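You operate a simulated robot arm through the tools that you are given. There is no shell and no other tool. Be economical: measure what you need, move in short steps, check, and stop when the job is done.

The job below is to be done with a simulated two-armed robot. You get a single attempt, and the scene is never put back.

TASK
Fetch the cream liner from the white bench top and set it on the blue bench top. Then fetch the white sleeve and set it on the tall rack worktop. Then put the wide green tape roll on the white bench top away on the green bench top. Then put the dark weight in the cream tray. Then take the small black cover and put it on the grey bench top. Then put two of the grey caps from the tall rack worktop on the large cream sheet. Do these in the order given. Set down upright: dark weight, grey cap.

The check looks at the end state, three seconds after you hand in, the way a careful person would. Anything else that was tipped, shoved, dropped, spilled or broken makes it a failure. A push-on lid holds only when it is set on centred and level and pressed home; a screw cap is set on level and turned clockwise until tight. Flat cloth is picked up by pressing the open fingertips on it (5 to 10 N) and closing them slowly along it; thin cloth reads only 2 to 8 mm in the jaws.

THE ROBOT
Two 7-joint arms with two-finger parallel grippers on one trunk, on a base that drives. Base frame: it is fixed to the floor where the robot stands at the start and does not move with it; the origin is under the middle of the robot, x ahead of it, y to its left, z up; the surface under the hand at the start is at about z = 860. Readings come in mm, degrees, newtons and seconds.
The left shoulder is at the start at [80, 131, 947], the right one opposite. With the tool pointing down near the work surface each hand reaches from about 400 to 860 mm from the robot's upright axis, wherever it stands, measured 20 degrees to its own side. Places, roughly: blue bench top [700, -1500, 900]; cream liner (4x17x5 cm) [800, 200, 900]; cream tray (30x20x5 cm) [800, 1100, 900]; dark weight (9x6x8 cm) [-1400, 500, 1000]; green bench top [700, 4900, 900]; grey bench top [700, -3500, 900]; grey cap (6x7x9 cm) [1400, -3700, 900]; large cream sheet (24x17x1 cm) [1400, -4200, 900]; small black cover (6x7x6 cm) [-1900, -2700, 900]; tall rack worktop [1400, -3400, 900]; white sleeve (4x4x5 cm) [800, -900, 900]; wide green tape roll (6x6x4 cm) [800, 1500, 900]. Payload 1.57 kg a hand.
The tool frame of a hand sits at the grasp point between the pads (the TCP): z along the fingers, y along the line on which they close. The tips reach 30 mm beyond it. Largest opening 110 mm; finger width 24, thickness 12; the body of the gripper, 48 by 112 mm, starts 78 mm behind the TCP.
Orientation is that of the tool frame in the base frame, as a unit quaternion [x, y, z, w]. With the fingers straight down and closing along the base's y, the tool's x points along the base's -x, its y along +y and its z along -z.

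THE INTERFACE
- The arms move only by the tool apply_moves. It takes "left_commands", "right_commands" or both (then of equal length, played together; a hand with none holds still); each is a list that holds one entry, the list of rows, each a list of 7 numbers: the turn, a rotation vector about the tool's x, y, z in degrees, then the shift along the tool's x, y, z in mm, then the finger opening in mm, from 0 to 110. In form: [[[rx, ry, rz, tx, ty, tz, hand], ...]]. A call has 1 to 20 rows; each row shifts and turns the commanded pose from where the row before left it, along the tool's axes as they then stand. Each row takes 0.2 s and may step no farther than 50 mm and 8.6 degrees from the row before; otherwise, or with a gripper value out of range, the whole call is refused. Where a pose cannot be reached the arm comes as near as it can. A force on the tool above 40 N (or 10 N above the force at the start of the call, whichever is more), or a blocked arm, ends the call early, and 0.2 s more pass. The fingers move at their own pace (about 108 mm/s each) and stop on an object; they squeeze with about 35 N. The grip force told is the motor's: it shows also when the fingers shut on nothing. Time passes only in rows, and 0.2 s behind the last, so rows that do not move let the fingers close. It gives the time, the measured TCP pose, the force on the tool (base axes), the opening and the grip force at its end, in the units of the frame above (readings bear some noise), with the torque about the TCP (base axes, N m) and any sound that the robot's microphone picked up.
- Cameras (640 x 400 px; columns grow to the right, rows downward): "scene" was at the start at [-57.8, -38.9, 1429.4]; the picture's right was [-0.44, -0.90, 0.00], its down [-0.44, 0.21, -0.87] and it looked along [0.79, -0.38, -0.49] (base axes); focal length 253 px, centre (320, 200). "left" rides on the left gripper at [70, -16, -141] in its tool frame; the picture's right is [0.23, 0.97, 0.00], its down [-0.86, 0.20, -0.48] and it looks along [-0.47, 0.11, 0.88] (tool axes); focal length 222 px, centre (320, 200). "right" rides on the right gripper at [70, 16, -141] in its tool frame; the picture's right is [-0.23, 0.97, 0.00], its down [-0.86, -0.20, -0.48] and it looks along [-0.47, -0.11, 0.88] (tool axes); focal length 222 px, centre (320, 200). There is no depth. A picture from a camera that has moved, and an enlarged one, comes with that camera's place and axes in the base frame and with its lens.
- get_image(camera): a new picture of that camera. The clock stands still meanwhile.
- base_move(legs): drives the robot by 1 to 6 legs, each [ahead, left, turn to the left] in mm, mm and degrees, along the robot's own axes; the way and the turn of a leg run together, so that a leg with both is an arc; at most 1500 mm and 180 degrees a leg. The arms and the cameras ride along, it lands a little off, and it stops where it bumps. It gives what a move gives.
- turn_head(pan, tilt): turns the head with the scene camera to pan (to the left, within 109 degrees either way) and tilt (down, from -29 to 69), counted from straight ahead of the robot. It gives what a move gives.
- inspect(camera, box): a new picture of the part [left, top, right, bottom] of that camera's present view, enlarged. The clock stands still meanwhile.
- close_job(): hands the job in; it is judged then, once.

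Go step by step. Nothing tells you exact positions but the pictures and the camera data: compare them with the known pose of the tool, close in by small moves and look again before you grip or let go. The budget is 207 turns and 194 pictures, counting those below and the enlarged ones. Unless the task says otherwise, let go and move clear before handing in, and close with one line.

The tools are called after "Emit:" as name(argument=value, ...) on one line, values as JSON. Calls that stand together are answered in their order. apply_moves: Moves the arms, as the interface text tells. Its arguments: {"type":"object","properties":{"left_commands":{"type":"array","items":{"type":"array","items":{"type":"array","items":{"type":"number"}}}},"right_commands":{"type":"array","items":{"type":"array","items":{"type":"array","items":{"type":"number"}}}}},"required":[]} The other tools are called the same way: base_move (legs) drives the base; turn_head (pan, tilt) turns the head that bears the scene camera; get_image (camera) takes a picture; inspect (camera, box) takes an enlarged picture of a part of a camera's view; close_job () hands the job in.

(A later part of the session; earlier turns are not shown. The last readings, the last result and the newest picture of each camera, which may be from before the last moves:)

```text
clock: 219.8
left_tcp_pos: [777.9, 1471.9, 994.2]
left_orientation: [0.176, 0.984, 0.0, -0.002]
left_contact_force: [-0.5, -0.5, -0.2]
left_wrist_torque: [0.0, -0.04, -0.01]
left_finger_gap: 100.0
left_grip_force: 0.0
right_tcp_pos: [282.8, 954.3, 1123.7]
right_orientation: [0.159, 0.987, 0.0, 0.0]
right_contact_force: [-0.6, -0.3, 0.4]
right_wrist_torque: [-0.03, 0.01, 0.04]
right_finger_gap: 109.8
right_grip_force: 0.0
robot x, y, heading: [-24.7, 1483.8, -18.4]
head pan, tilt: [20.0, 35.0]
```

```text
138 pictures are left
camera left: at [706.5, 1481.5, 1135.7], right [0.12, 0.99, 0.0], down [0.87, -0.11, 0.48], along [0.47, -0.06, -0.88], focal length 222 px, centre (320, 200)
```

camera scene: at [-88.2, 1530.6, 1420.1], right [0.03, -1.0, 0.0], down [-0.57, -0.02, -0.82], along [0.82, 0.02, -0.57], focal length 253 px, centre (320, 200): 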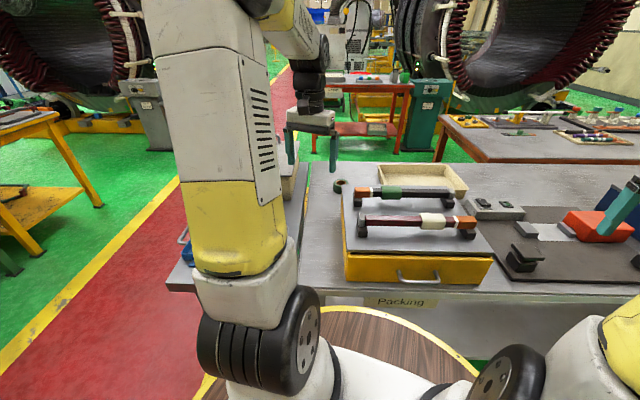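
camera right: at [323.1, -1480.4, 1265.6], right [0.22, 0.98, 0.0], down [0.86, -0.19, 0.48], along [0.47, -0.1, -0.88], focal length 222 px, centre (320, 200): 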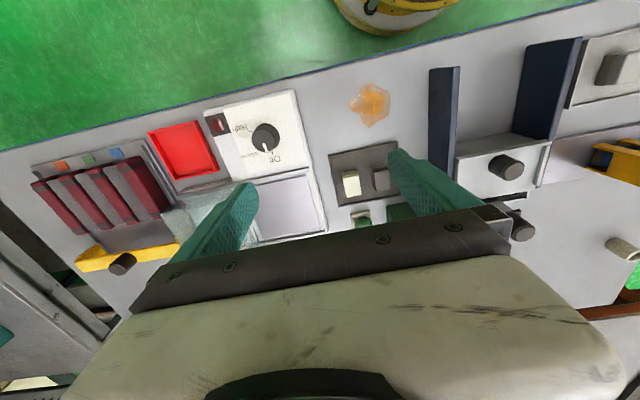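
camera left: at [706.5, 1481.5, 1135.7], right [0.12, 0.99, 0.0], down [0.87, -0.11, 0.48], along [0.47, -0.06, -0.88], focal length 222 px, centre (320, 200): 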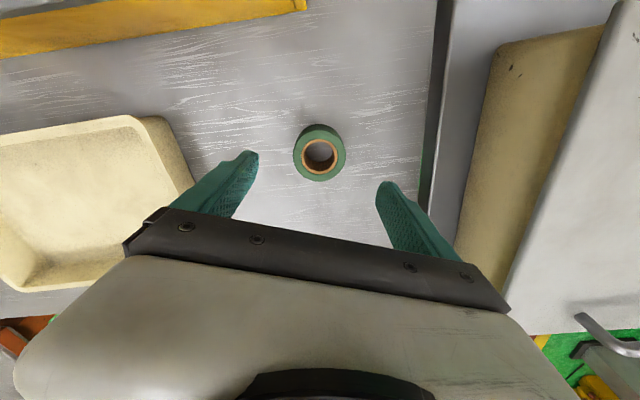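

Well centred. Descending and gripping.

Emit:
apply_moves(left_commands=[[[0, 0, 0, 0, 0, 33, 100], [0, 0, 0, 0, 0, 33, 100], [0, 0, 0, 0, 0, 31, 100], [0, 0, 0, 0, 0, 0, 100], [0, 0, 0, 0, 0, 0, 50], [0, 0, 0, 0, 0, 0, 50], [0, 0, 0, 0, 0, 0, 50]]])

Emit:
get_image(camera="left")

```text
clock: 221.4
left_tcp_pos: [779.4, 1468.1, 897.4]
left_orientation: [0.176, 0.984, 0.0, -0.001]
left_contact_force: [-0.6, 0.0, 0.0]
left_wrist_torque: [-0.02, 0.02, 0.02]
left_finger_gap: 58.0
left_grip_force: 34.5
right_tcp_pos: [282.6, 953.5, 1122.6]
right_orientation: [0.158, 0.987, 0.001, 0.0]
right_contact_force: [-0.9, 0.5, -0.5]
right_wrist_torque: [0.01, 0.01, -0.01]
right_finger_gap: 109.6
right_grip_force: 0.1
robot x, y, heading: [-18.9, 1481.2, -18.2]
head pan, tilt: [20.0, 35.0]
```

```text
137 pictures are left
camera left: at [707.9, 1480.0, 1039.0], right [0.12, 0.99, 0.0], down [0.87, -0.11, 0.48], along [0.47, -0.06, -0.88], focal length 222 px, centre (320, 200)
```

left: 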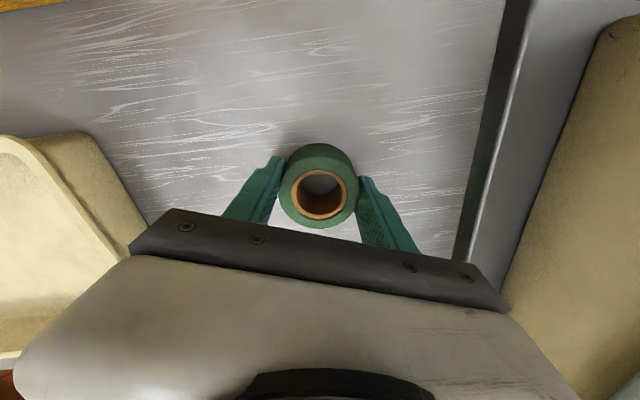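

Gripped. Lifting straight up, then back over the chest.

Emit:
apply_moves(left_commands=[[[0, 0, 0, 0, 0, -40, 50], [0, 0, 0, 0, 0, -45, 50], [0, 0, 0, 5, 0, -45, 50], [0, 0, 0, 10, 0, -45, 50], [0, 0, 0, 40, 0, -15, 50], [0, 0, 0, 45, 0, -10, 50], [0, 0, 0, 45, 0, -10, 50], [0, 0, 0, 45, 0, 0, 50], [0, 0, 0, 45, 0, 0, 50], [0, 0, 0, 0, 0, 0, 50]]])

Emit:
get_image(camera="left")

```text
clock: 223.7
left_tcp_pos: [559.1, 1549.8, 1110.5]
left_orientation: [0.176, 0.984, 0.0, -0.001]
left_contact_force: [0.9, -0.3, -0.9]
left_wrist_torque: [0.01, 0.04, 0.01]
left_finger_gap: 58.1
left_grip_force: 35.3
right_tcp_pos: [283.5, 954.1, 1123.1]
right_orientation: [0.159, 0.987, 0.0, -0.001]
right_contact_force: [0.2, -0.3, -0.4]
right_wrist_torque: [-0.01, -0.01, -0.02]
right_finger_gap: 110.1
right_grip_force: 0.0
robot x, y, heading: [-21.4, 1486.0, -18.2]
head pan, tilt: [20.0, 35.0]
```

```text
136 pictures are left
camera left: at [488.8, 1560.6, 1251.1], right [0.12, 0.99, 0.0], down [0.87, -0.11, 0.48], along [0.47, -0.06, -0.88], focal length 222 px, centre (320, 200)
```

left: 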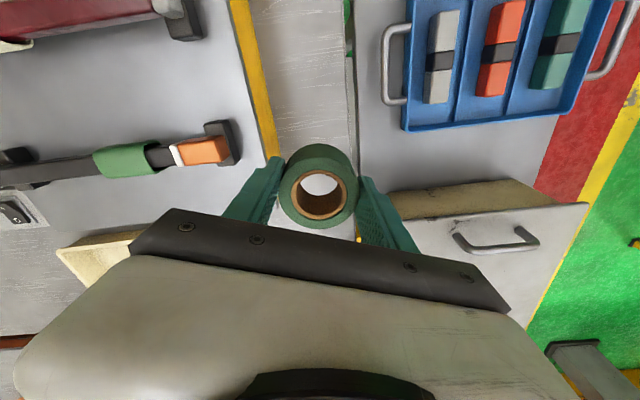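

Tape roll held. Backing off and looking left toward the green bench.

Emit:
base_move(legs=[[0, 0, 18], [-380, 0, 0], [0, 900, 0]])

Emit:
turn_head(pan=60, tilt=20)

Emit:
get_image(camera="scene")

```text
clock: 231.5
left_tcp_pos: [136.8, 2636.8, 1109.7]
left_orientation: [0.024, 1.0, 0.0, -0.001]
left_contact_force: [-0.9, 0.0, -0.7]
left_wrist_torque: [-0.01, 0.0, 0.02]
left_finger_gap: 57.7
left_grip_force: 34.6
right_tcp_pos: [50.8, 1986.0, 1124.1]
right_orientation: [0.007, 1.0, 0.0, -0.001]
right_contact_force: [0.5, -0.7, 0.0]
right_wrist_torque: [0.02, 0.01, -0.05]
right_finger_gap: 110.0
right_grip_force: 0.0
robot x, y, heading: [-399.0, 2396.8, -0.7]
head pan, tilt: [20.0, 35.0]
```

```text
clock: 232.6
left_tcp_pos: [135.9, 2636.8, 1111.1]
left_orientation: [0.024, 1.0, 0.0, 0.0]
left_contact_force: [0.2, -0.2, -1.3]
left_wrist_torque: [0.02, -0.02, -0.03]
left_finger_gap: 58.2
left_grip_force: 35.3
right_tcp_pos: [51.5, 1985.9, 1122.8]
right_orientation: [0.007, 1.0, 0.0, 0.0]
right_contact_force: [0.0, -0.6, 0.1]
right_wrist_torque: [-0.02, 0.0, -0.01]
right_finger_gap: 110.1
right_grip_force: 0.2
robot x, y, heading: [-400.5, 2395.3, -0.7]
head pan, tilt: [60.0, 20.0]
```

```text
135 pictures are left
camera scene: at [-490.3, 2480.8, 1443.9], right [0.86, -0.51, 0.0], down [-0.18, -0.29, -0.94], along [0.48, 0.81, -0.34], focal length 253 px, centre (320, 200)
```

scene: 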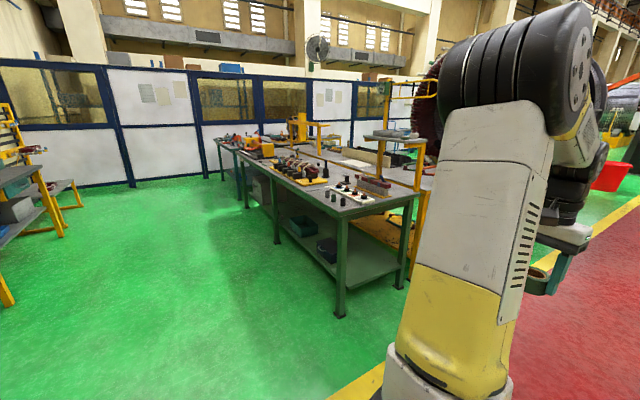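

The green bench runs from y≈3680 with its front edge near x≈350. Driving left alongside it.

Emit:
base_move(legs=[[0, 1200, 0.7], [0, 1000, 0]])

Emit:
turn_head(pan=5, tilt=28)

Emit:
get_image(camera="scene")

```text
clock: 243.5
left_tcp_pos: [99.0, 4866.5, 1109.4]
left_orientation: [0.007, 1.0, 0.0, -0.001]
left_contact_force: [-0.4, 0.5, -1.4]
left_wrist_torque: [0.0, 0.01, -0.02]
left_finger_gap: 58.2
left_grip_force: 34.7
right_tcp_pos: [35.3, 4212.3, 1123.9]
right_orientation: [-0.01, 1.0, 0.0, 0.0]
right_contact_force: [-0.9, -1.5, 0.0]
right_wrist_torque: [-0.01, 0.01, -0.02]
right_finger_gap: 109.8
right_grip_force: 0.1
robot x, y, heading: [-433.4, 4607.5, 1.3]
head pan, tilt: [60.0, 20.0]
```

```text
clock: 244.7
left_tcp_pos: [99.7, 4866.2, 1109.6]
left_orientation: [0.006, 1.0, 0.0, -0.001]
left_contact_force: [-0.1, -0.2, -0.3]
left_wrist_torque: [-0.02, 0.01, -0.01]
left_finger_gap: 58.1
left_grip_force: 35.5
right_tcp_pos: [35.3, 4212.5, 1123.4]
right_orientation: [-0.01, 1.0, -0.001, 0.0]
right_contact_force: [0.0, 0.6, -0.3]
right_wrist_torque: [0.03, 0.01, 0.0]
right_finger_gap: 109.9
right_grip_force: 0.0
robot x, y, heading: [-424.9, 4610.4, 1.3]
head pan, tilt: [5.0, 28.0]
```

```text
134 pictures are left
camera scene: at [-476.6, 4616.8, 1431.1], right [0.11, -0.99, 0.0], down [-0.47, -0.05, -0.88], along [0.88, 0.1, -0.47], focal length 253 px, centre (320, 200)
```

scene: 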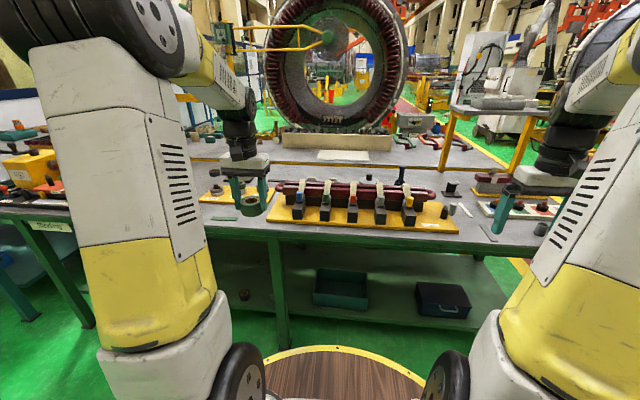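

The bench is crowded; I'll drive closer and look down with the left camera for a free patch.

Emit:
base_move(legs=[[250, 0, -1.3]])

Emit:
get_image(camera="left")

Emit:
turn_head(pan=0, tilt=35)

Emit:
get_image(camera="scene")

```text
clock: 246.5
left_tcp_pos: [358.3, 4857.9, 1109.6]
left_orientation: [0.017, 1.0, -0.001, -0.001]
left_contact_force: [0.2, -0.4, -0.4]
left_wrist_torque: [-0.02, 0.0, 0.01]
left_finger_gap: 58.1
left_grip_force: 34.4
right_tcp_pos: [282.4, 4205.7, 1122.8]
right_orientation: [0.0, 1.0, 0.0, 0.001]
right_contact_force: [0.2, -0.6, 0.8]
right_wrist_torque: [-0.01, 0.0, -0.01]
right_finger_gap: 110.0
right_grip_force: 0.0
robot x, y, heading: [-168.9, 4612.6, 0.1]
head pan, tilt: [5.0, 28.0]
```

```text
133 pictures are left
camera left: at [287.5, 4845.8, 1251.2], right [-0.19, 0.98, 0.0], down [0.86, 0.17, 0.48], along [0.47, 0.09, -0.88], focal length 222 px, centre (320, 200)
```

left: 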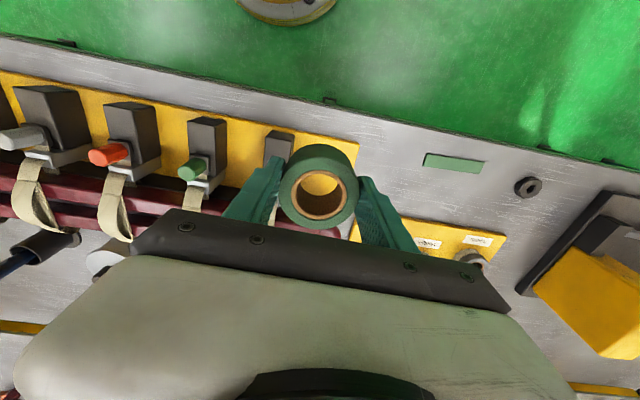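

```text
clock: 247.2
left_tcp_pos: [357.4, 4859.1, 1110.5]
left_orientation: [0.017, 1.0, -0.001, 0.0]
left_contact_force: [0.2, 0.0, -0.5]
left_wrist_torque: [0.03, -0.02, 0.02]
left_finger_gap: 58.3
left_grip_force: 35.1
right_tcp_pos: [281.7, 4206.0, 1123.2]
right_orientation: [0.0, 1.0, 0.002, -0.001]
right_contact_force: [-0.8, 0.2, 0.1]
right_wrist_torque: [0.0, -0.01, 0.0]
right_finger_gap: 110.1
right_grip_force: 0.0
robot x, y, heading: [-173.1, 4613.1, -0.1]
head pan, tilt: [0.0, 35.0]
```

```text
132 pictures are left
camera scene: at [-225.0, 4612.4, 1420.2], right [0.0, -1.0, 0.0], down [-0.57, 0.0, -0.82], along [0.82, 0.0, -0.57], focal length 253 px, centre (320, 200)
```

scene: 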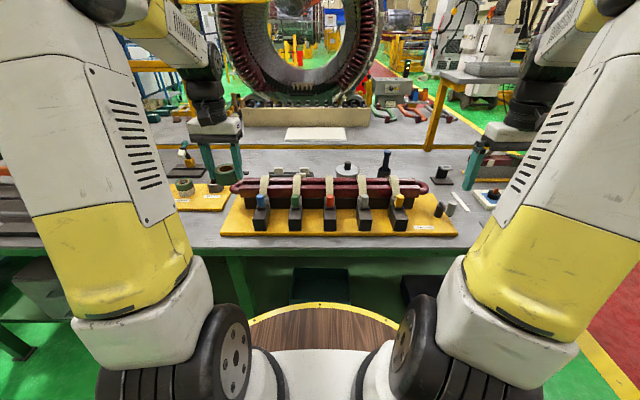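

A free patch lies near [430,4993], between the roller base and the small green plate. Moving the hand above it for a closer look.

Emit:
apply_moves(left_commands=[[[0, 0, 0, -17, 34, 0, 50], [0, 0, 0, -17, 34, 0, 50], [0, 0, 0, -17, 34, 0, 50], [0, 0, 0, -16, 34, 0, 50], [0, 0, 0, 0, 0, 40, 50], [0, 0, 0, 0, 0, 40, 50], [0, 0, 0, 0, 0, 0, 50]]])

Emit:
get_image(camera="left")

```text
clock: 248.8
left_tcp_pos: [433.6, 4994.1, 1027.4]
left_orientation: [0.018, 1.0, 0.0, -0.001]
left_contact_force: [0.5, 0.0, -0.7]
left_wrist_torque: [-0.02, -0.01, 0.02]
left_finger_gap: 57.9
left_grip_force: 34.7
right_tcp_pos: [281.3, 4204.8, 1124.1]
right_orientation: [0.0, 1.0, 0.0, 0.0]
right_contact_force: [0.6, 0.1, -0.1]
right_wrist_torque: [-0.01, 0.01, -0.01]
right_finger_gap: 110.1
right_grip_force: 0.1
robot x, y, heading: [-171.3, 4608.9, 0.1]
head pan, tilt: [0.0, 35.0]
```

```text
131 pictures are left
camera left: at [362.4, 4982.3, 1168.6], right [-0.19, 0.98, 0.0], down [0.86, 0.17, 0.48], along [0.47, 0.09, -0.88], focal length 222 px, centre (320, 200)
```

left: 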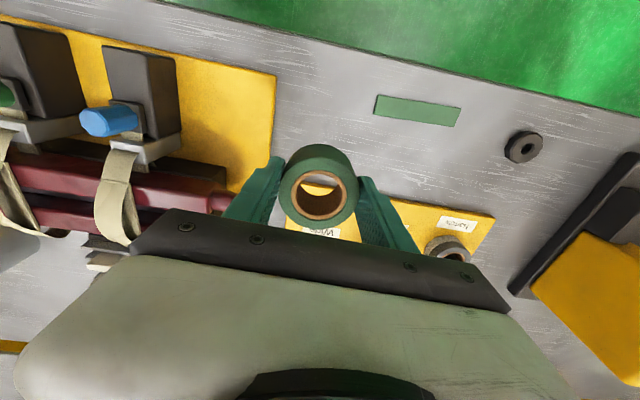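

The spot under the tape is clear. Lowering.

Emit:
apply_moves(left_commands=[[[0, 0, 0, 8, 8, 40, 50], [0, 0, 0, 0, 0, 40, 50], [0, 0, 0, 0, 0, 18, 50], [0, 0, 0, 0, 0, 4, 50], [0, 0, 0, 0, 0, 4, 50], [0, 0, 0, 0, 0, 4, 50], [0, 0, 0, 0, 0, 3, 50], [0, 0, 0, 0, 0, 0, 50]]])

Emit:
get_image(camera="left")

```text
clock: 250.6
left_tcp_pos: [421.5, 5000.5, 917.3]
left_orientation: [0.018, 1.0, 0.001, -0.001]
left_contact_force: [0.9, 0.2, -1.3]
left_wrist_torque: [0.03, 0.0, 0.03]
left_finger_gap: 58.2
left_grip_force: 35.3
right_tcp_pos: [282.6, 4204.6, 1124.2]
right_orientation: [0.0, 1.0, 0.001, 0.001]
right_contact_force: [-0.2, -0.7, 0.6]
right_wrist_torque: [0.03, -0.02, 0.02]
right_finger_gap: 110.0
right_grip_force: 0.1
robot x, y, heading: [-173.5, 4614.4, -0.2]
head pan, tilt: [0.0, 35.0]
```

```text
130 pictures are left
camera left: at [351.5, 4987.6, 1057.4], right [-0.19, 0.98, 0.0], down [0.86, 0.17, 0.48], along [0.47, 0.09, -0.88], focal length 222 px, centre (320, 200)
```

left: 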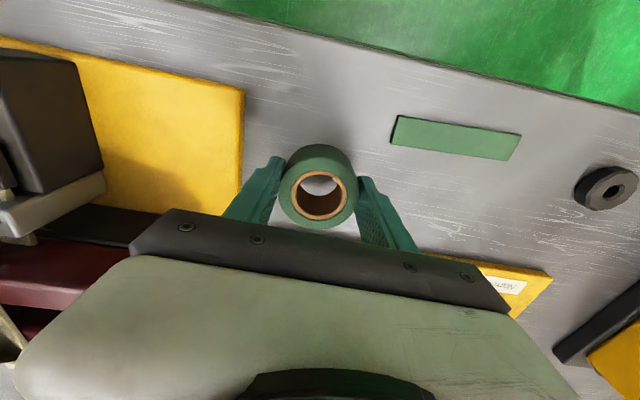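

Emit:
apply_moves(left_commands=[[[0, 0, 0, 0, 6, 3, 50], [0, 0, 0, 0, 0, 3, 50], [0, 0, 0, 0, 0, 3, 50], [0, 0, 0, 0, 0, 2, 50], [0, 0, 0, 0, 0, 2, 50], [0, 0, 0, 0, 0, 2, 50], [0, 0, 0, 0, 0, 2, 50], [0, 0, 0, 0, 0, 0, 50]]])

```text
clock: 252.4
left_tcp_pos: [422.5, 5007.1, 899.7]
left_orientation: [0.018, 1.0, 0.0, -0.002]
left_contact_force: [0.0, -0.2, -0.1]
left_wrist_torque: [-0.03, 0.01, -0.03]
left_finger_gap: 58.2
left_grip_force: 35.2
right_tcp_pos: [281.6, 4205.7, 1123.9]
right_orientation: [0.0, 1.0, -0.001, 0.0]
right_contact_force: [0.7, -1.0, -0.7]
right_wrist_torque: [0.03, 0.0, -0.01]
right_finger_gap: 110.0
right_grip_force: 0.0
robot x, y, heading: [-175.5, 4614.1, -0.2]
head pan, tilt: [0.0, 35.0]
```

Emit:
apply_moves(left_commands=[[[0, 0, 0, 0, 0, 2, 50], [0, 0, 0, 0, 0, 2, 50], [0, 0, 0, 0, 0, 1, 50], [0, 0, 0, 0, 0, 0, 50]]])

```text
clock: 253.4
left_tcp_pos: [422.7, 5006.6, 896.9]
left_orientation: [0.017, 1.0, 0.002, 0.003]
left_contact_force: [-1.0, -0.6, 6.5]
left_wrist_torque: [-0.07, 0.2, 0.04]
left_finger_gap: 58.0
left_grip_force: 35.5
right_tcp_pos: [282.9, 4205.9, 1123.2]
right_orientation: [0.0, 1.0, 0.001, -0.001]
right_contact_force: [-0.4, -0.1, 0.1]
right_wrist_torque: [-0.02, -0.02, 0.0]
right_finger_gap: 110.4
right_grip_force: 0.0
robot x, y, heading: [-177.5, 4611.9, -0.1]
head pan, tilt: [0.0, 35.0]
stopped in row 4 (left hand): the force on the tool passed its limit at 41 N (the readings are from after the stop); the commanded pose is now the measured one
```

Touching the bench. Opening slightly and rising.

Emit:
apply_moves(left_commands=[[[0, 0, 0, 0, 0, 0, 66], [0, 0, 0, 0, 0, 0, 70], [0, 0, 0, 0, 0, -20, 70], [0, 0, 0, 0, 0, -45, 70], [0, 0, 0, 0, 0, -45, 70], [0, 0, 0, 0, 0, -45, 70], [0, 0, 0, 0, 0, -45, 70], [0, 0, 0, 0, 0, 0, 100]]])

Emit:
get_image(camera="left")

```text
clock: 255.2
left_tcp_pos: [422.9, 5008.3, 1099.0]
left_orientation: [0.017, 1.0, 0.001, 0.002]
left_contact_force: [0.4, 0.2, 0.6]
left_wrist_torque: [0.02, -0.02, 0.02]
left_finger_gap: 100.0
left_grip_force: 0.1
right_tcp_pos: [281.7, 4206.1, 1123.0]
right_orientation: [-0.001, 1.0, 0.0, 0.0]
right_contact_force: [-0.2, -0.5, 0.4]
right_wrist_torque: [0.04, -0.01, 0.0]
right_finger_gap: 110.0
right_grip_force: 0.0
robot x, y, heading: [-173.3, 4610.3, -0.1]
head pan, tilt: [0.0, 35.0]
```

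```text
129 pictures are left
camera left: at [351.9, 4995.4, 1239.2], right [-0.19, 0.98, 0.0], down [0.86, 0.17, 0.48], along [0.47, 0.09, -0.88], focal length 222 px, centre (320, 200)
```

left: 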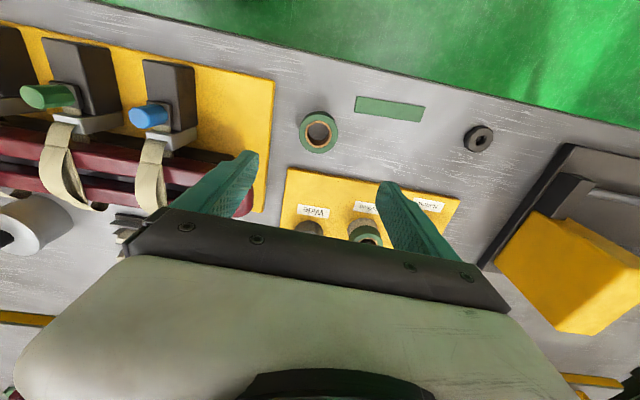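

Tape roll is on the green bench. Next the dark weight near [−1400,500,1000] behind me; retract and drive back to y≈600.

Emit:
apply_moves(left_commands=[[[0, 0, 0, 20, -40, -10, 110], [0, 0, 0, 0, -45, 0, 110], [0, 0, 0, 0, -40, 0, 110], [0, 0, 0, 0, 0, 0, 110]]])

Emit:
base_move(legs=[[-230, 0, 0], [0, -1450, 0], [0, -1450, 0], [0, -1150, 0]])

Emit:
turn_head(pan=105, tilt=20)

Emit:
get_image(camera="scene")

Emit:
turn_head(pan=-105, tilt=20)

Emit:
get_image(camera="scene")

```text
clock: 256.2
left_tcp_pos: [397.1, 4881.6, 1104.1]
left_orientation: [0.017, 1.0, 0.001, 0.001]
left_contact_force: [-0.4, 0.5, -0.1]
left_wrist_torque: [-0.02, 0.0, 0.03]
left_finger_gap: 109.9
left_grip_force: 0.1
right_tcp_pos: [282.0, 4204.2, 1123.8]
right_orientation: [0.0, 1.0, 0.0, -0.001]
right_contact_force: [-1.2, -0.7, 0.2]
right_wrist_torque: [0.01, -0.03, 0.03]
right_finger_gap: 110.4
right_grip_force: 0.1
robot x, y, heading: [-174.2, 4613.0, -0.1]
head pan, tilt: [0.0, 35.0]
```

```text
clock: 277.2
left_tcp_pos: [307.5, 823.5, 1105.1]
left_orientation: [-0.014, 1.0, 0.0, 0.001]
left_contact_force: [0.4, 0.1, -1.0]
left_wrist_torque: [0.0, 0.0, 0.02]
left_finger_gap: 110.1
left_grip_force: 0.1
right_tcp_pos: [235.7, 141.2, 1123.3]
right_orientation: [-0.031, 1.0, 0.0, 0.0]
right_contact_force: [0.2, -0.8, 0.4]
right_wrist_torque: [0.0, 0.01, -0.01]
right_finger_gap: 109.8
right_grip_force: 0.0
robot x, y, heading: [-246.7, 518.2, 3.6]
head pan, tilt: [0.0, 35.0]
```

```text
clock: 279.1
left_tcp_pos: [309.2, 823.4, 1103.1]
left_orientation: [-0.014, 1.0, 0.001, 0.002]
left_contact_force: [-0.4, -0.7, -0.2]
left_wrist_torque: [-0.01, -0.01, 0.05]
left_finger_gap: 110.1
left_grip_force: 0.0
right_tcp_pos: [235.5, 141.5, 1124.4]
right_orientation: [-0.031, 1.0, 0.0, 0.0]
right_contact_force: [-0.1, -0.6, 0.5]
right_wrist_torque: [0.01, -0.01, 0.02]
right_finger_gap: 109.9
right_grip_force: 0.0
robot x, y, heading: [-242.0, 521.9, 3.9]
head pan, tilt: [105.0, 20.0]
```

```text
128 pictures are left
camera scene: at [-413.1, 598.8, 1444.0], right [0.95, 0.32, 0.0], down [0.11, -0.32, -0.94], along [-0.3, 0.89, -0.34], focal length 253 px, centre (320, 200)
```

scene: 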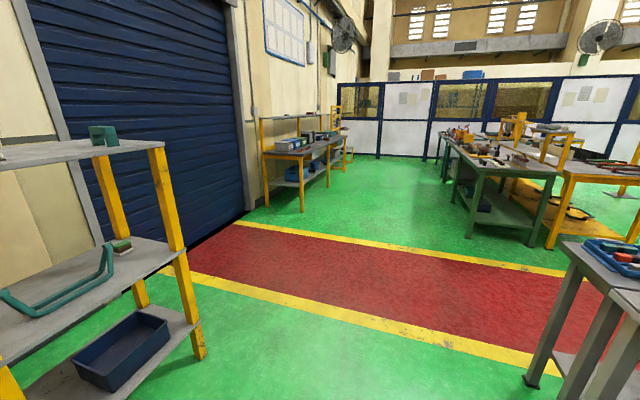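

```text
clock: 282.1
left_tcp_pos: [308.6, 824.2, 1103.7]
left_orientation: [-0.013, 1.0, 0.001, 0.002]
left_contact_force: [-0.1, -0.5, -0.7]
left_wrist_torque: [0.03, -0.02, -0.02]
left_finger_gap: 109.9
left_grip_force: 0.0
right_tcp_pos: [238.1, 142.0, 1123.2]
right_orientation: [-0.032, 0.999, 0.002, 0.0]
right_contact_force: [0.0, 0.6, -0.8]
right_wrist_torque: [0.04, 0.0, 0.02]
right_finger_gap: 110.0
right_grip_force: 0.0
robot x, y, heading: [-244.9, 518.5, 3.1]
head pan, tilt: [-105.0, 20.0]
```

```text
127 pictures are left
camera scene: at [-401.8, 419.2, 1444.0], right [-0.98, 0.2, 0.0], down [0.07, 0.34, -0.94], along [-0.19, -0.92, -0.34], focal length 253 px, centre (320, 200)
```

scene: 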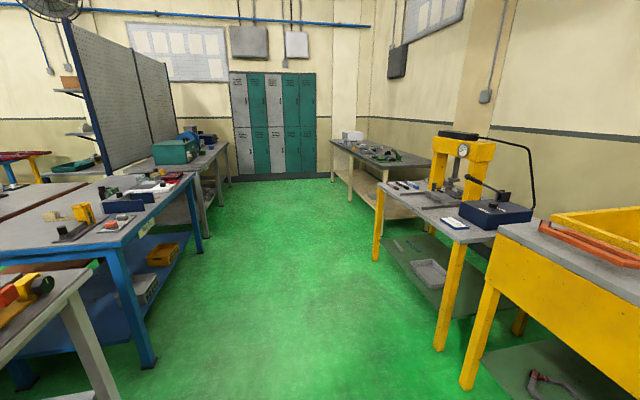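

Turning around to face the shelves behind me.

Emit:
base_move(legs=[[0, 0, 176.5]])

Emit:
turn_head(pan=0, tilt=22)

Emit:
get_image(camera="scene")

```text
clock: 289.7
left_tcp_pos: [-811.3, 242.6, 1104.2]
left_orientation: [1.0, -0.012, -0.002, 0.0]
left_contact_force: [0.2, -0.6, -0.2]
left_wrist_torque: [-0.04, 0.01, -0.01]
left_finger_gap: 110.3
left_grip_force: 0.0
right_tcp_pos: [-703.5, 920.4, 1123.3]
right_orientation: [1.0, 0.005, -0.001, 0.001]
right_contact_force: [-0.3, 0.0, -0.4]
right_wrist_torque: [0.01, 0.0, -0.03]
right_finger_gap: 110.1
right_grip_force: 0.1
robot x, y, heading: [-238.6, 518.2, -179.4]
head pan, tilt: [-105.0, 20.0]
```

```text
clock: 291.5
left_tcp_pos: [-811.9, 242.7, 1103.8]
left_orientation: [1.0, -0.012, -0.002, 0.001]
left_contact_force: [0.2, -0.2, 0.2]
left_wrist_torque: [0.0, 0.0, -0.03]
left_finger_gap: 110.1
left_grip_force: 0.0
right_tcp_pos: [-703.6, 920.8, 1123.0]
right_orientation: [1.0, 0.005, -0.001, 0.001]
right_contact_force: [0.3, 1.0, 0.4]
right_wrist_torque: [0.0, 0.01, -0.04]
right_finger_gap: 110.2
right_grip_force: 0.0
robot x, y, heading: [-242.5, 514.8, -179.4]
head pan, tilt: [0.0, 22.0]
```

```text
126 pictures are left
camera scene: at [-197.0, 519.9, 1440.7], right [-0.01, 1.0, 0.0], down [0.37, 0.0, -0.93], along [-0.93, -0.01, -0.37], focal length 253 px, centre (320, 200)
```

scene: 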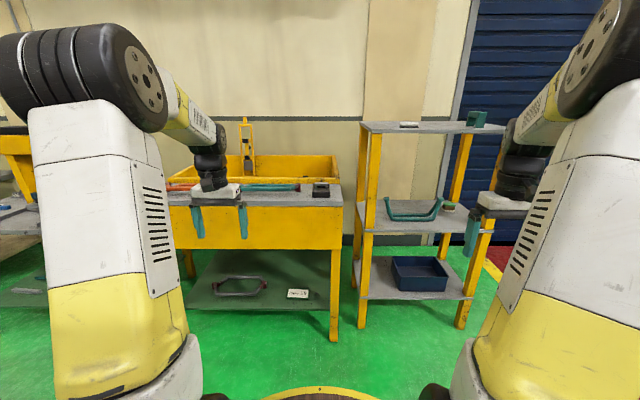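

Emit:
inspect(camera="scene", box=[250, 100, 410, 220])

```text
3.33 times, centred on (330, 160) of scene
camera zoom: at [-197.0, 519.9, 1440.7], right [-0.01, 1.0, 0.0], down [0.37, 0.0, -0.93], along [-0.93, -0.01, -0.37], focal length 844 px, centre (287, 333)
```

zoom: 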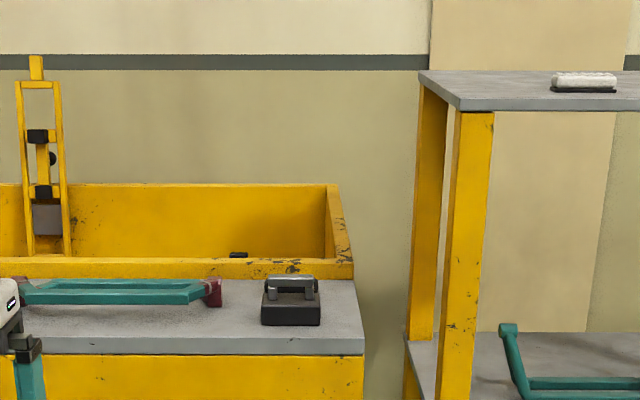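

The dark weight with a handle stands on the yellow bin's ledge near [−1400,510], base z≈960. I'll drive closer so the left hand is over it.

Emit:
base_move(legs=[[520, -220, -0.6]])

Emit:
get_image(camera="left")

Emit:
turn_head(pan=15, tilt=30)

Emit:
get_image(camera="scene")

```text
clock: 294.8
left_tcp_pos: [-1335.5, 457.2, 1104.5]
left_orientation: [1.0, -0.012, -0.001, 0.001]
left_contact_force: [-0.1, -0.1, 0.3]
left_wrist_torque: [0.02, 0.0, 0.0]
left_finger_gap: 110.2
left_grip_force: 0.0
right_tcp_pos: [-1228.2, 1134.6, 1123.1]
right_orientation: [1.0, 0.005, 0.0, 0.001]
right_contact_force: [0.5, 0.1, 0.4]
right_wrist_torque: [0.01, 0.02, -0.03]
right_finger_gap: 109.8
right_grip_force: 0.0
robot x, y, heading: [-769.4, 729.9, -179.3]
head pan, tilt: [0.0, 22.0]
```

```text
124 pictures are left
camera left: at [-1265.9, 473.5, 1244.7], right [0.2, -0.98, 0.0], down [-0.86, -0.18, 0.48], along [-0.47, -0.1, -0.88], focal length 222 px, centre (320, 200)
```

left: 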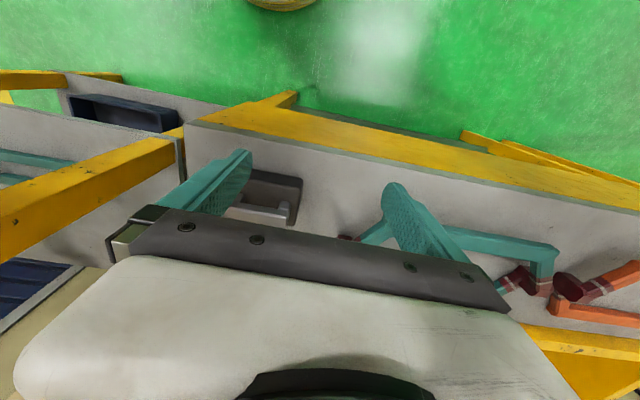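

```text
clock: 295.6
left_tcp_pos: [-1335.3, 457.9, 1103.7]
left_orientation: [1.0, -0.012, -0.001, 0.001]
left_contact_force: [-0.2, -0.3, 0.5]
left_wrist_torque: [0.04, -0.01, -0.03]
left_finger_gap: 110.1
left_grip_force: 0.0
right_tcp_pos: [-1228.1, 1133.4, 1122.3]
right_orientation: [1.0, 0.005, 0.0, 0.001]
right_contact_force: [-0.2, 0.6, 0.4]
right_wrist_torque: [0.01, 0.02, 0.0]
right_finger_gap: 109.9
right_grip_force: 0.0
robot x, y, heading: [-769.3, 732.3, -179.4]
head pan, tilt: [15.0, 30.0]
```

```text
123 pictures are left
camera scene: at [-715.6, 710.5, 1427.9], right [-0.27, 0.96, 0.0], down [0.48, 0.13, -0.87], along [-0.83, -0.23, -0.5], focal length 253 px, centre (320, 200)
```

scene: 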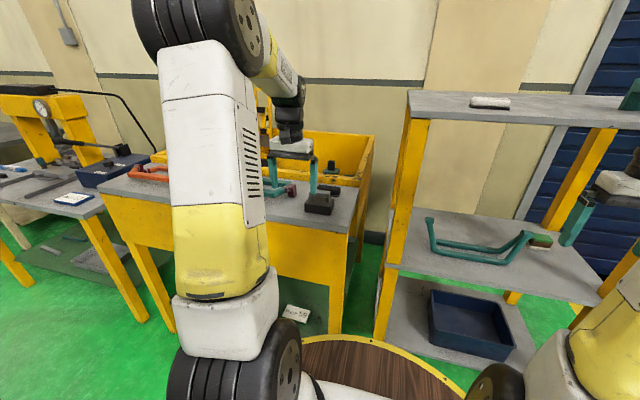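

The weight is near [−1402,510]. Moving the hand partly over it to look.

Emit:
apply_moves(left_commands=[[[0, 0, 0, -20, -27, 0, 110], [0, 0, 0, -20, -26, 0, 110], [0, 0, 0, 0, 0, 30, 110], [0, 0, 0, 0, 0, 0, 110]]])

Emit:
get_image(camera="left")

```text
clock: 296.6
left_tcp_pos: [-1375.7, 511.7, 1073.0]
left_orientation: [1.0, -0.011, -0.002, 0.0]
left_contact_force: [-0.4, -0.3, 0.0]
left_wrist_torque: [0.0, 0.03, -0.01]
left_finger_gap: 110.1
left_grip_force: 0.0
right_tcp_pos: [-1228.1, 1134.9, 1123.3]
right_orientation: [1.0, 0.005, 0.0, 0.001]
right_contact_force: [-0.2, 0.8, -1.4]
right_wrist_torque: [0.02, 0.02, 0.0]
right_finger_gap: 109.7
right_grip_force: 0.1
robot x, y, heading: [-769.8, 735.1, -179.6]
head pan, tilt: [15.0, 30.0]
```

```text
122 pictures are left
camera left: at [-1304.9, 527.8, 1214.1], right [0.2, -0.98, 0.0], down [-0.86, -0.18, 0.48], along [-0.47, -0.1, -0.88], focal length 222 px, centre (320, 200)
```

left: 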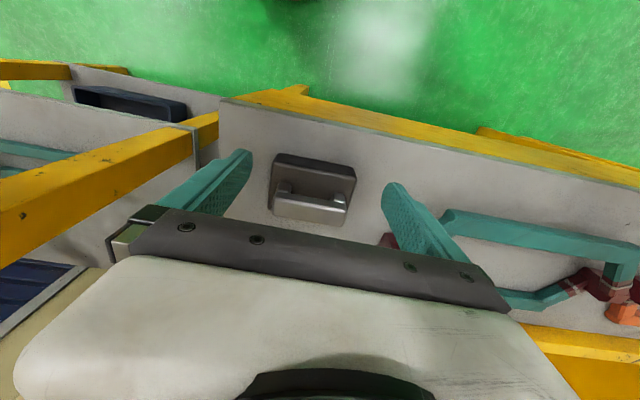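

Weight centre ≈ [−1405,512], aligned with y. Shift 29 mm forward and descend with full opening.

Emit:
apply_moves(left_commands=[[[0, 0, 0, -29, 0, 0, 110], [0, 0, 0, 0, 0, 25, 110], [0, 0, 0, 0, 0, 0, 110]]])

Emit:
get_image(camera="left")

```text
clock: 297.4
left_tcp_pos: [-1404.9, 512.1, 1048.7]
left_orientation: [1.0, -0.012, -0.001, 0.001]
left_contact_force: [0.3, -0.9, -0.6]
left_wrist_torque: [-0.02, 0.03, -0.01]
left_finger_gap: 109.6
left_grip_force: 0.1
right_tcp_pos: [-1227.2, 1134.2, 1123.1]
right_orientation: [1.0, 0.006, 0.0, 0.001]
right_contact_force: [-1.0, 0.9, 0.1]
right_wrist_torque: [-0.02, 0.01, 0.01]
right_finger_gap: 110.0
right_grip_force: 0.0
robot x, y, heading: [-765.5, 735.1, -179.7]
head pan, tilt: [15.0, 30.0]
```

```text
121 pictures are left
camera left: at [-1334.4, 528.5, 1189.5], right [0.2, -0.98, 0.0], down [-0.86, -0.18, 0.48], along [-0.47, -0.1, -0.88], focal length 222 px, centre (320, 200)
```

left: 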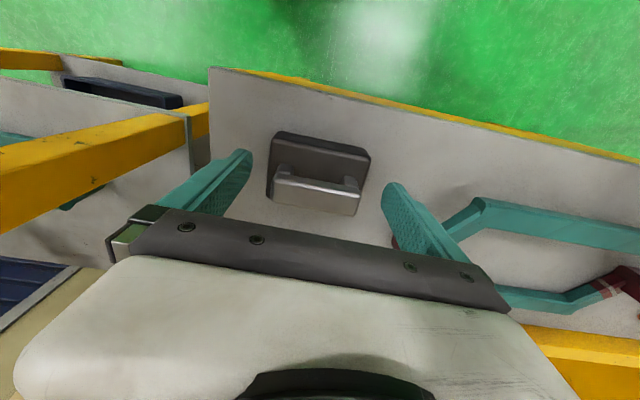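

Aligned. Descending to the body and closing.

Emit:
apply_moves(left_commands=[[[0, 0, 0, -5, 0, 20, 110], [0, 0, 0, 0, 0, 20, 110], [0, 0, 0, 0, 0, 12, 110], [0, 0, 0, 0, 0, 0, 110]]])

Emit:
get_image(camera="left")

```text
clock: 298.4
left_tcp_pos: [-1408.3, 514.0, 999.8]
left_orientation: [1.0, -0.011, -0.004, 0.001]
left_contact_force: [2.4, -0.7, 18.1]
left_wrist_torque: [1.04, -0.27, -0.2]
left_finger_gap: 109.9
left_grip_force: 0.1
right_tcp_pos: [-1227.3, 1134.0, 1124.3]
right_orientation: [1.0, 0.006, -0.001, 0.001]
right_contact_force: [-0.3, 0.2, -0.4]
right_wrist_torque: [0.0, -0.01, 0.02]
right_finger_gap: 110.0
right_grip_force: 0.0
robot x, y, heading: [-768.4, 732.5, -179.3]
head pan, tilt: [15.0, 30.0]
```

```text
120 pictures are left
camera left: at [-1337.9, 529.6, 1140.5], right [0.2, -0.98, 0.0], down [-0.86, -0.18, 0.48], along [-0.47, -0.1, -0.87], focal length 222 px, centre (320, 200)
```

left: 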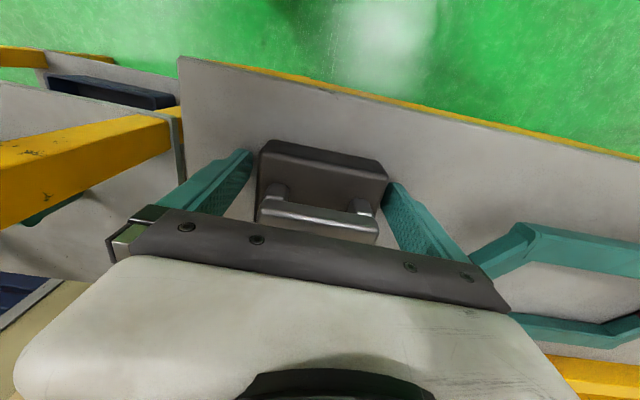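

Tips touch the ledge (~z 970). Raise 3 mm, centre 2 mm toward −y and close.

Emit:
apply_moves(left_commands=[[[0, 0, 0, 0, 0, -4, 110], [0, 0, 0, 0, 2, 0, 110], [0, 0, 0, 0, 0, 0, 80], [0, 0, 0, 0, 0, 0, 70], [0, 0, 0, 0, 0, 0, 70], [0, 0, 0, 0, 0, 0, 70]]])

Emit:
get_image(camera="left")

```text
clock: 299.8
left_tcp_pos: [-1408.9, 510.3, 1002.7]
left_orientation: [1.0, -0.013, -0.001, 0.001]
left_contact_force: [-0.8, 0.4, 0.5]
left_wrist_torque: [0.0, -0.03, 0.04]
left_finger_gap: 89.9
left_grip_force: 35.2
right_tcp_pos: [-1228.9, 1134.5, 1123.4]
right_orientation: [1.0, 0.005, 0.001, 0.001]
right_contact_force: [-0.6, 0.4, -0.6]
right_wrist_torque: [0.0, -0.02, 0.0]
right_finger_gap: 109.8
right_grip_force: 0.1
robot x, y, heading: [-770.3, 730.8, -179.4]
head pan, tilt: [15.0, 30.0]
```

```text
119 pictures are left
camera left: at [-1339.2, 527.0, 1142.0], right [0.2, -0.98, 0.0], down [-0.86, -0.18, 0.48], along [-0.47, -0.1, -0.88], focal length 222 px, centre (320, 200)
```

left: 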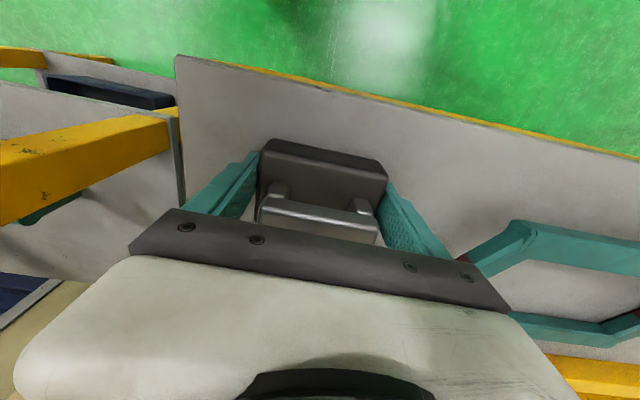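

Gripped at 90 mm. Lifting.

Emit:
apply_moves(left_commands=[[[0, 0, 0, 0, 0, -15, 70], [0, 0, 0, 0, 0, -30, 70], [0, 0, 0, 0, 0, -40, 70], [0, 0, 0, 30, 0, -30, 70], [0, 0, 0, 45, 0, -10, 70], [0, 0, 0, 45, 0, 0, 70], [0, 0, 0, 0, 0, 0, 70]]])

Emit:
get_image(camera="left")

```text
clock: 301.4
left_tcp_pos: [-1285.0, 504.3, 1128.0]
left_orientation: [1.0, -0.012, -0.002, 0.001]
left_contact_force: [0.8, 0.4, -7.1]
left_wrist_torque: [0.01, -0.03, 0.06]
left_finger_gap: 90.3
left_grip_force: 34.8
right_tcp_pos: [-1227.5, 1134.2, 1123.8]
right_orientation: [1.0, 0.005, 0.0, 0.0]
right_contact_force: [-0.1, -0.1, 0.7]
right_wrist_torque: [0.02, 0.0, 0.0]
right_finger_gap: 109.8
right_grip_force: 0.1
robot x, y, heading: [-770.0, 732.7, -179.5]
head pan, tilt: [15.0, 30.0]
```

```text
118 pictures are left
camera left: at [-1215.2, 520.9, 1268.6], right [0.2, -0.98, 0.0], down [-0.86, -0.18, 0.48], along [-0.47, -0.1, -0.88], focal length 222 px, centre (320, 200)
```

left: 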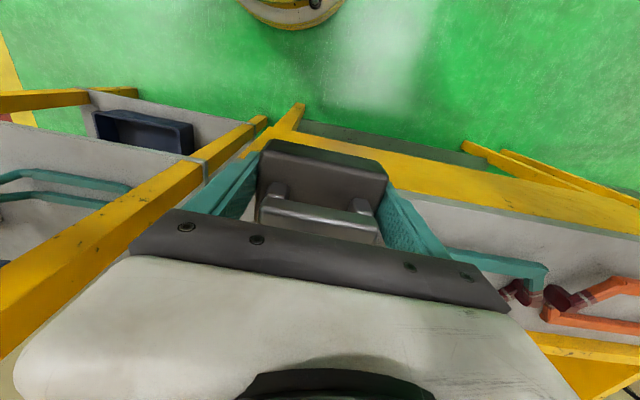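

Weight (0.7 kg) is secure. Driving back, turning around and lining up with the cream tray.

Emit:
base_move(legs=[[-450, 0, 0], [0, 0, 179.5], [0, 380, 0]])

Emit:
turn_head(pan=0, tilt=30)

Emit:
get_image(camera="scene")

```text
clock: 313.4
left_tcp_pos: [208.2, 1332.2, 1128.0]
left_orientation: [0.018, 1.0, 0.001, 0.002]
left_contact_force: [0.1, 0.0, -6.8]
left_wrist_torque: [-0.02, 0.04, 0.01]
left_finger_gap: 90.2
left_grip_force: 34.7
right_tcp_pos: [142.6, 703.0, 1122.7]
right_orientation: [0.001, 1.0, 0.001, 0.0]
right_contact_force: [0.0, 0.8, 0.1]
right_wrist_torque: [-0.04, -0.02, -0.02]
right_finger_gap: 110.1
right_grip_force: 0.0
robot x, y, heading: [-309.7, 1113.0, -0.3]
head pan, tilt: [15.0, 30.0]
```

```text
clock: 314.2
left_tcp_pos: [207.0, 1332.5, 1127.4]
left_orientation: [0.018, 1.0, 0.0, 0.002]
left_contact_force: [0.8, 0.1, -6.8]
left_wrist_torque: [-0.01, 0.03, 0.03]
left_finger_gap: 90.0
left_grip_force: 34.8
right_tcp_pos: [142.9, 704.2, 1123.5]
right_orientation: [0.001, 1.0, 0.001, -0.001]
right_contact_force: [-0.1, -0.6, -0.4]
right_wrist_torque: [-0.01, -0.01, 0.03]
right_finger_gap: 110.3
right_grip_force: 0.1
robot x, y, heading: [-311.6, 1107.1, -0.3]
head pan, tilt: [0.0, 30.0]
```

```text
117 pictures are left
camera scene: at [-360.9, 1111.5, 1427.9], right [0.0, -1.0, 0.0], down [-0.5, 0.0, -0.87], along [0.87, 0.0, -0.5], focal length 253 px, centre (320, 200)
```

scene: 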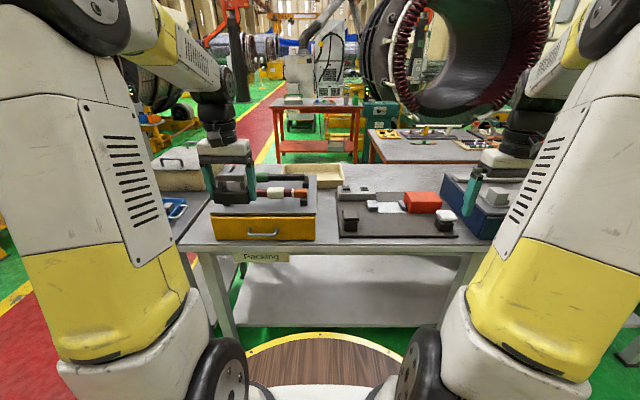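

Emit:
base_move(legs=[[288, 10, 0], [0, 0, -18]])

Emit:
turn_head(pan=14, tilt=38)

Emit:
get_image(camera="scene")

Emit:
get_image(camera="left")

```text
clock: 317.3
left_tcp_pos: [551.6, 1167.0, 1128.9]
left_orientation: [0.175, 0.985, 0.001, 0.002]
left_contact_force: [-0.2, -0.1, -7.7]
left_wrist_torque: [0.01, 0.06, 0.0]
left_finger_gap: 89.8
left_grip_force: 35.1
right_tcp_pos: [292.5, 589.7, 1122.1]
right_orientation: [0.16, 0.987, 0.001, 0.0]
right_contact_force: [-0.3, -0.6, -0.2]
right_wrist_torque: [0.03, 0.02, -0.04]
right_finger_gap: 110.2
right_grip_force: 0.0
robot x, y, heading: [-14.2, 1119.4, -18.4]
head pan, tilt: [0.0, 30.0]
```

```text
clock: 318.0
left_tcp_pos: [551.3, 1166.6, 1128.9]
left_orientation: [0.176, 0.984, 0.0, 0.002]
left_contact_force: [0.3, -0.8, -6.7]
left_wrist_torque: [0.05, 0.01, 0.0]
left_finger_gap: 90.0
left_grip_force: 34.4
right_tcp_pos: [294.0, 590.1, 1123.5]
right_orientation: [0.159, 0.987, 0.001, -0.001]
right_contact_force: [-0.3, 0.1, -0.2]
right_wrist_torque: [-0.01, -0.01, 0.0]
right_finger_gap: 109.7
right_grip_force: 0.1
robot x, y, heading: [-13.1, 1121.5, -18.2]
head pan, tilt: [14.0, 38.0]
```

```text
116 pictures are left
camera scene: at [-57.6, 1157.0, 1415.6], right [-0.08, -1.0, 0.0], down [-0.61, 0.05, -0.79], along [0.79, -0.06, -0.62], focal length 253 px, centre (320, 200)
```

scene: 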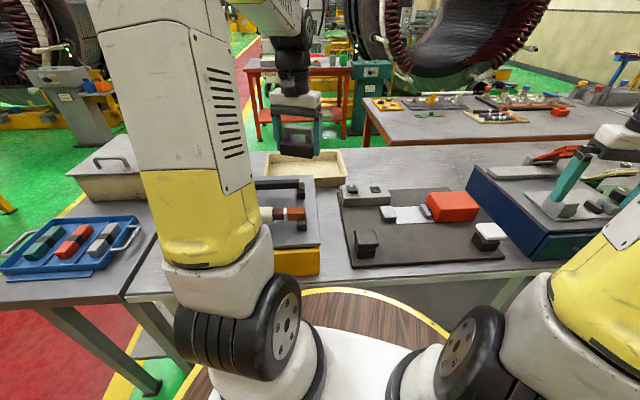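

```text
115 pictures are left
camera left: at [480.3, 1176.9, 1268.4], right [0.13, 0.99, 0.0], down [0.87, -0.11, 0.48], along [0.48, -0.06, -0.88], focal length 222 px, centre (320, 200)
```

left: 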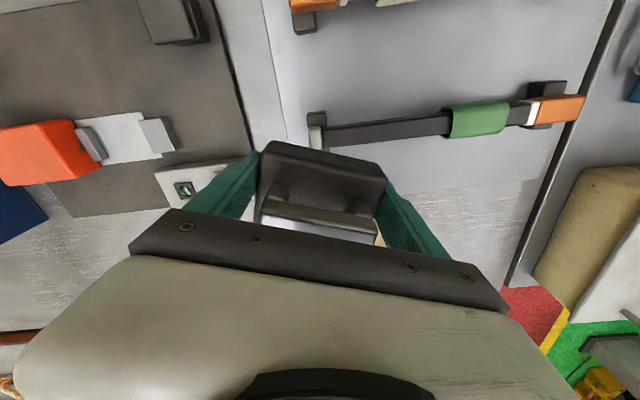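

Tray appears to span x≈710–910, y≈1000–1290. I'll advance above the chest to view it from the hand.

Emit:
apply_moves(left_commands=[[[0, 0, 0, -40, 4, 5, 70], [0, 0, 0, -40, 4, 5, 70], [0, 0, 0, -40, 4, 5, 70], [0, 0, 0, -32, 4, 5, 70], [0, 0, 0, 0, 0, 0, 70]]])

Emit:
get_image(camera="left")

Emit:
inspect(camera="scene", box=[220, 120, 420, 280])

```text
clock: 319.2
left_tcp_pos: [698.3, 1132.4, 1108.6]
left_orientation: [0.176, 0.984, 0.001, 0.002]
left_contact_force: [0.0, -0.4, -6.7]
left_wrist_torque: [-0.03, 0.08, -0.01]
left_finger_gap: 89.9
left_grip_force: 35.2
right_tcp_pos: [294.0, 589.7, 1123.4]
right_orientation: [0.159, 0.987, 0.001, 0.0]
right_contact_force: [0.4, -0.4, 0.2]
right_wrist_torque: [-0.02, 0.03, -0.03]
right_finger_gap: 110.0
right_grip_force: 0.1
robot x, y, heading: [-12.9, 1120.7, -18.0]
head pan, tilt: [14.0, 38.0]
```

```text
114 pictures are left
camera left: at [626.7, 1142.0, 1249.5], right [0.13, 0.99, 0.0], down [0.87, -0.11, 0.48], along [0.48, -0.06, -0.88], focal length 222 px, centre (320, 200)
```

left: 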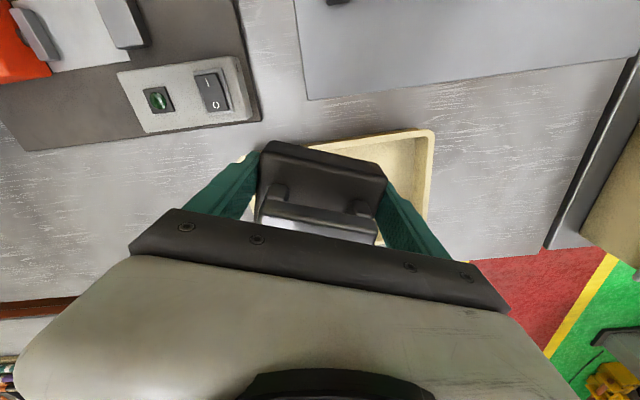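

```text
2.50 times, centred on (320, 200) of scene
camera zoom: at [-57.5, 1157.0, 1415.6], right [-0.08, -1.0, 0.0], down [-0.61, 0.05, -0.79], along [0.79, -0.06, -0.62], focal length 633 px, centre (320, 200)
```

zoom: 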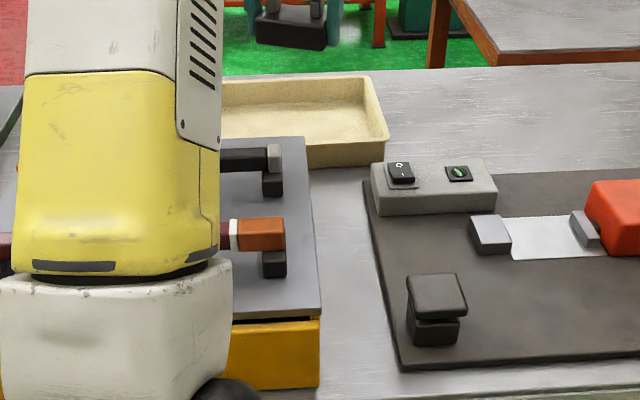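

Tray top rim spans x 716–916, y 1000–1300. I'll aim the weight at [795,1150] and descend.

Emit:
apply_moves(left_commands=[[[0, 0, 0, -30, 16, 15, 70], [0, 0, 0, -28, 16, 20, 70], [0, 0, 0, -28, 16, 25, 70], [0, 0, 0, 0, 0, 40, 70], [0, 0, 0, 0, 0, 30, 70], [0, 0, 0, 0, 0, 0, 70]]])

Emit:
get_image(camera="left")

Emit:
inspect(camera="scene", box=[220, 120, 420, 280])

```text
clock: 320.6
left_tcp_pos: [797.7, 1146.2, 979.2]
left_orientation: [0.176, 0.984, 0.0, 0.002]
left_contact_force: [0.1, 0.9, -6.8]
left_wrist_torque: [0.0, 0.07, 0.04]
left_finger_gap: 89.9
left_grip_force: 35.6
right_tcp_pos: [293.4, 590.0, 1122.7]
right_orientation: [0.159, 0.987, 0.001, 0.0]
right_contact_force: [-0.4, -0.1, 0.6]
right_wrist_torque: [-0.01, 0.04, 0.02]
right_finger_gap: 110.2
right_grip_force: 0.0
robot x, y, heading: [-10.2, 1114.8, -18.5]
head pan, tilt: [14.0, 38.0]
```

```text
112 pictures are left
camera left: at [725.5, 1156.3, 1120.6], right [0.13, 0.99, 0.0], down [0.87, -0.11, 0.48], along [0.48, -0.06, -0.88], focal length 222 px, centre (320, 200)
```

left: 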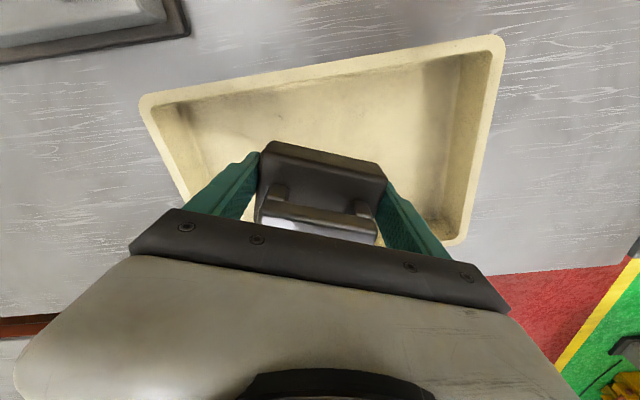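

```text
2.50 times, centred on (320, 200) of scene
camera zoom: at [-57.4, 1157.0, 1415.6], right [-0.08, -1.0, 0.0], down [-0.61, 0.05, -0.79], along [0.79, -0.06, -0.62], focal length 633 px, centre (320, 200)
```

zoom: 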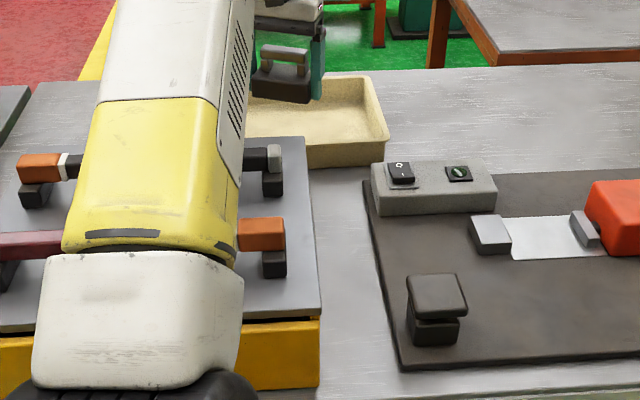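

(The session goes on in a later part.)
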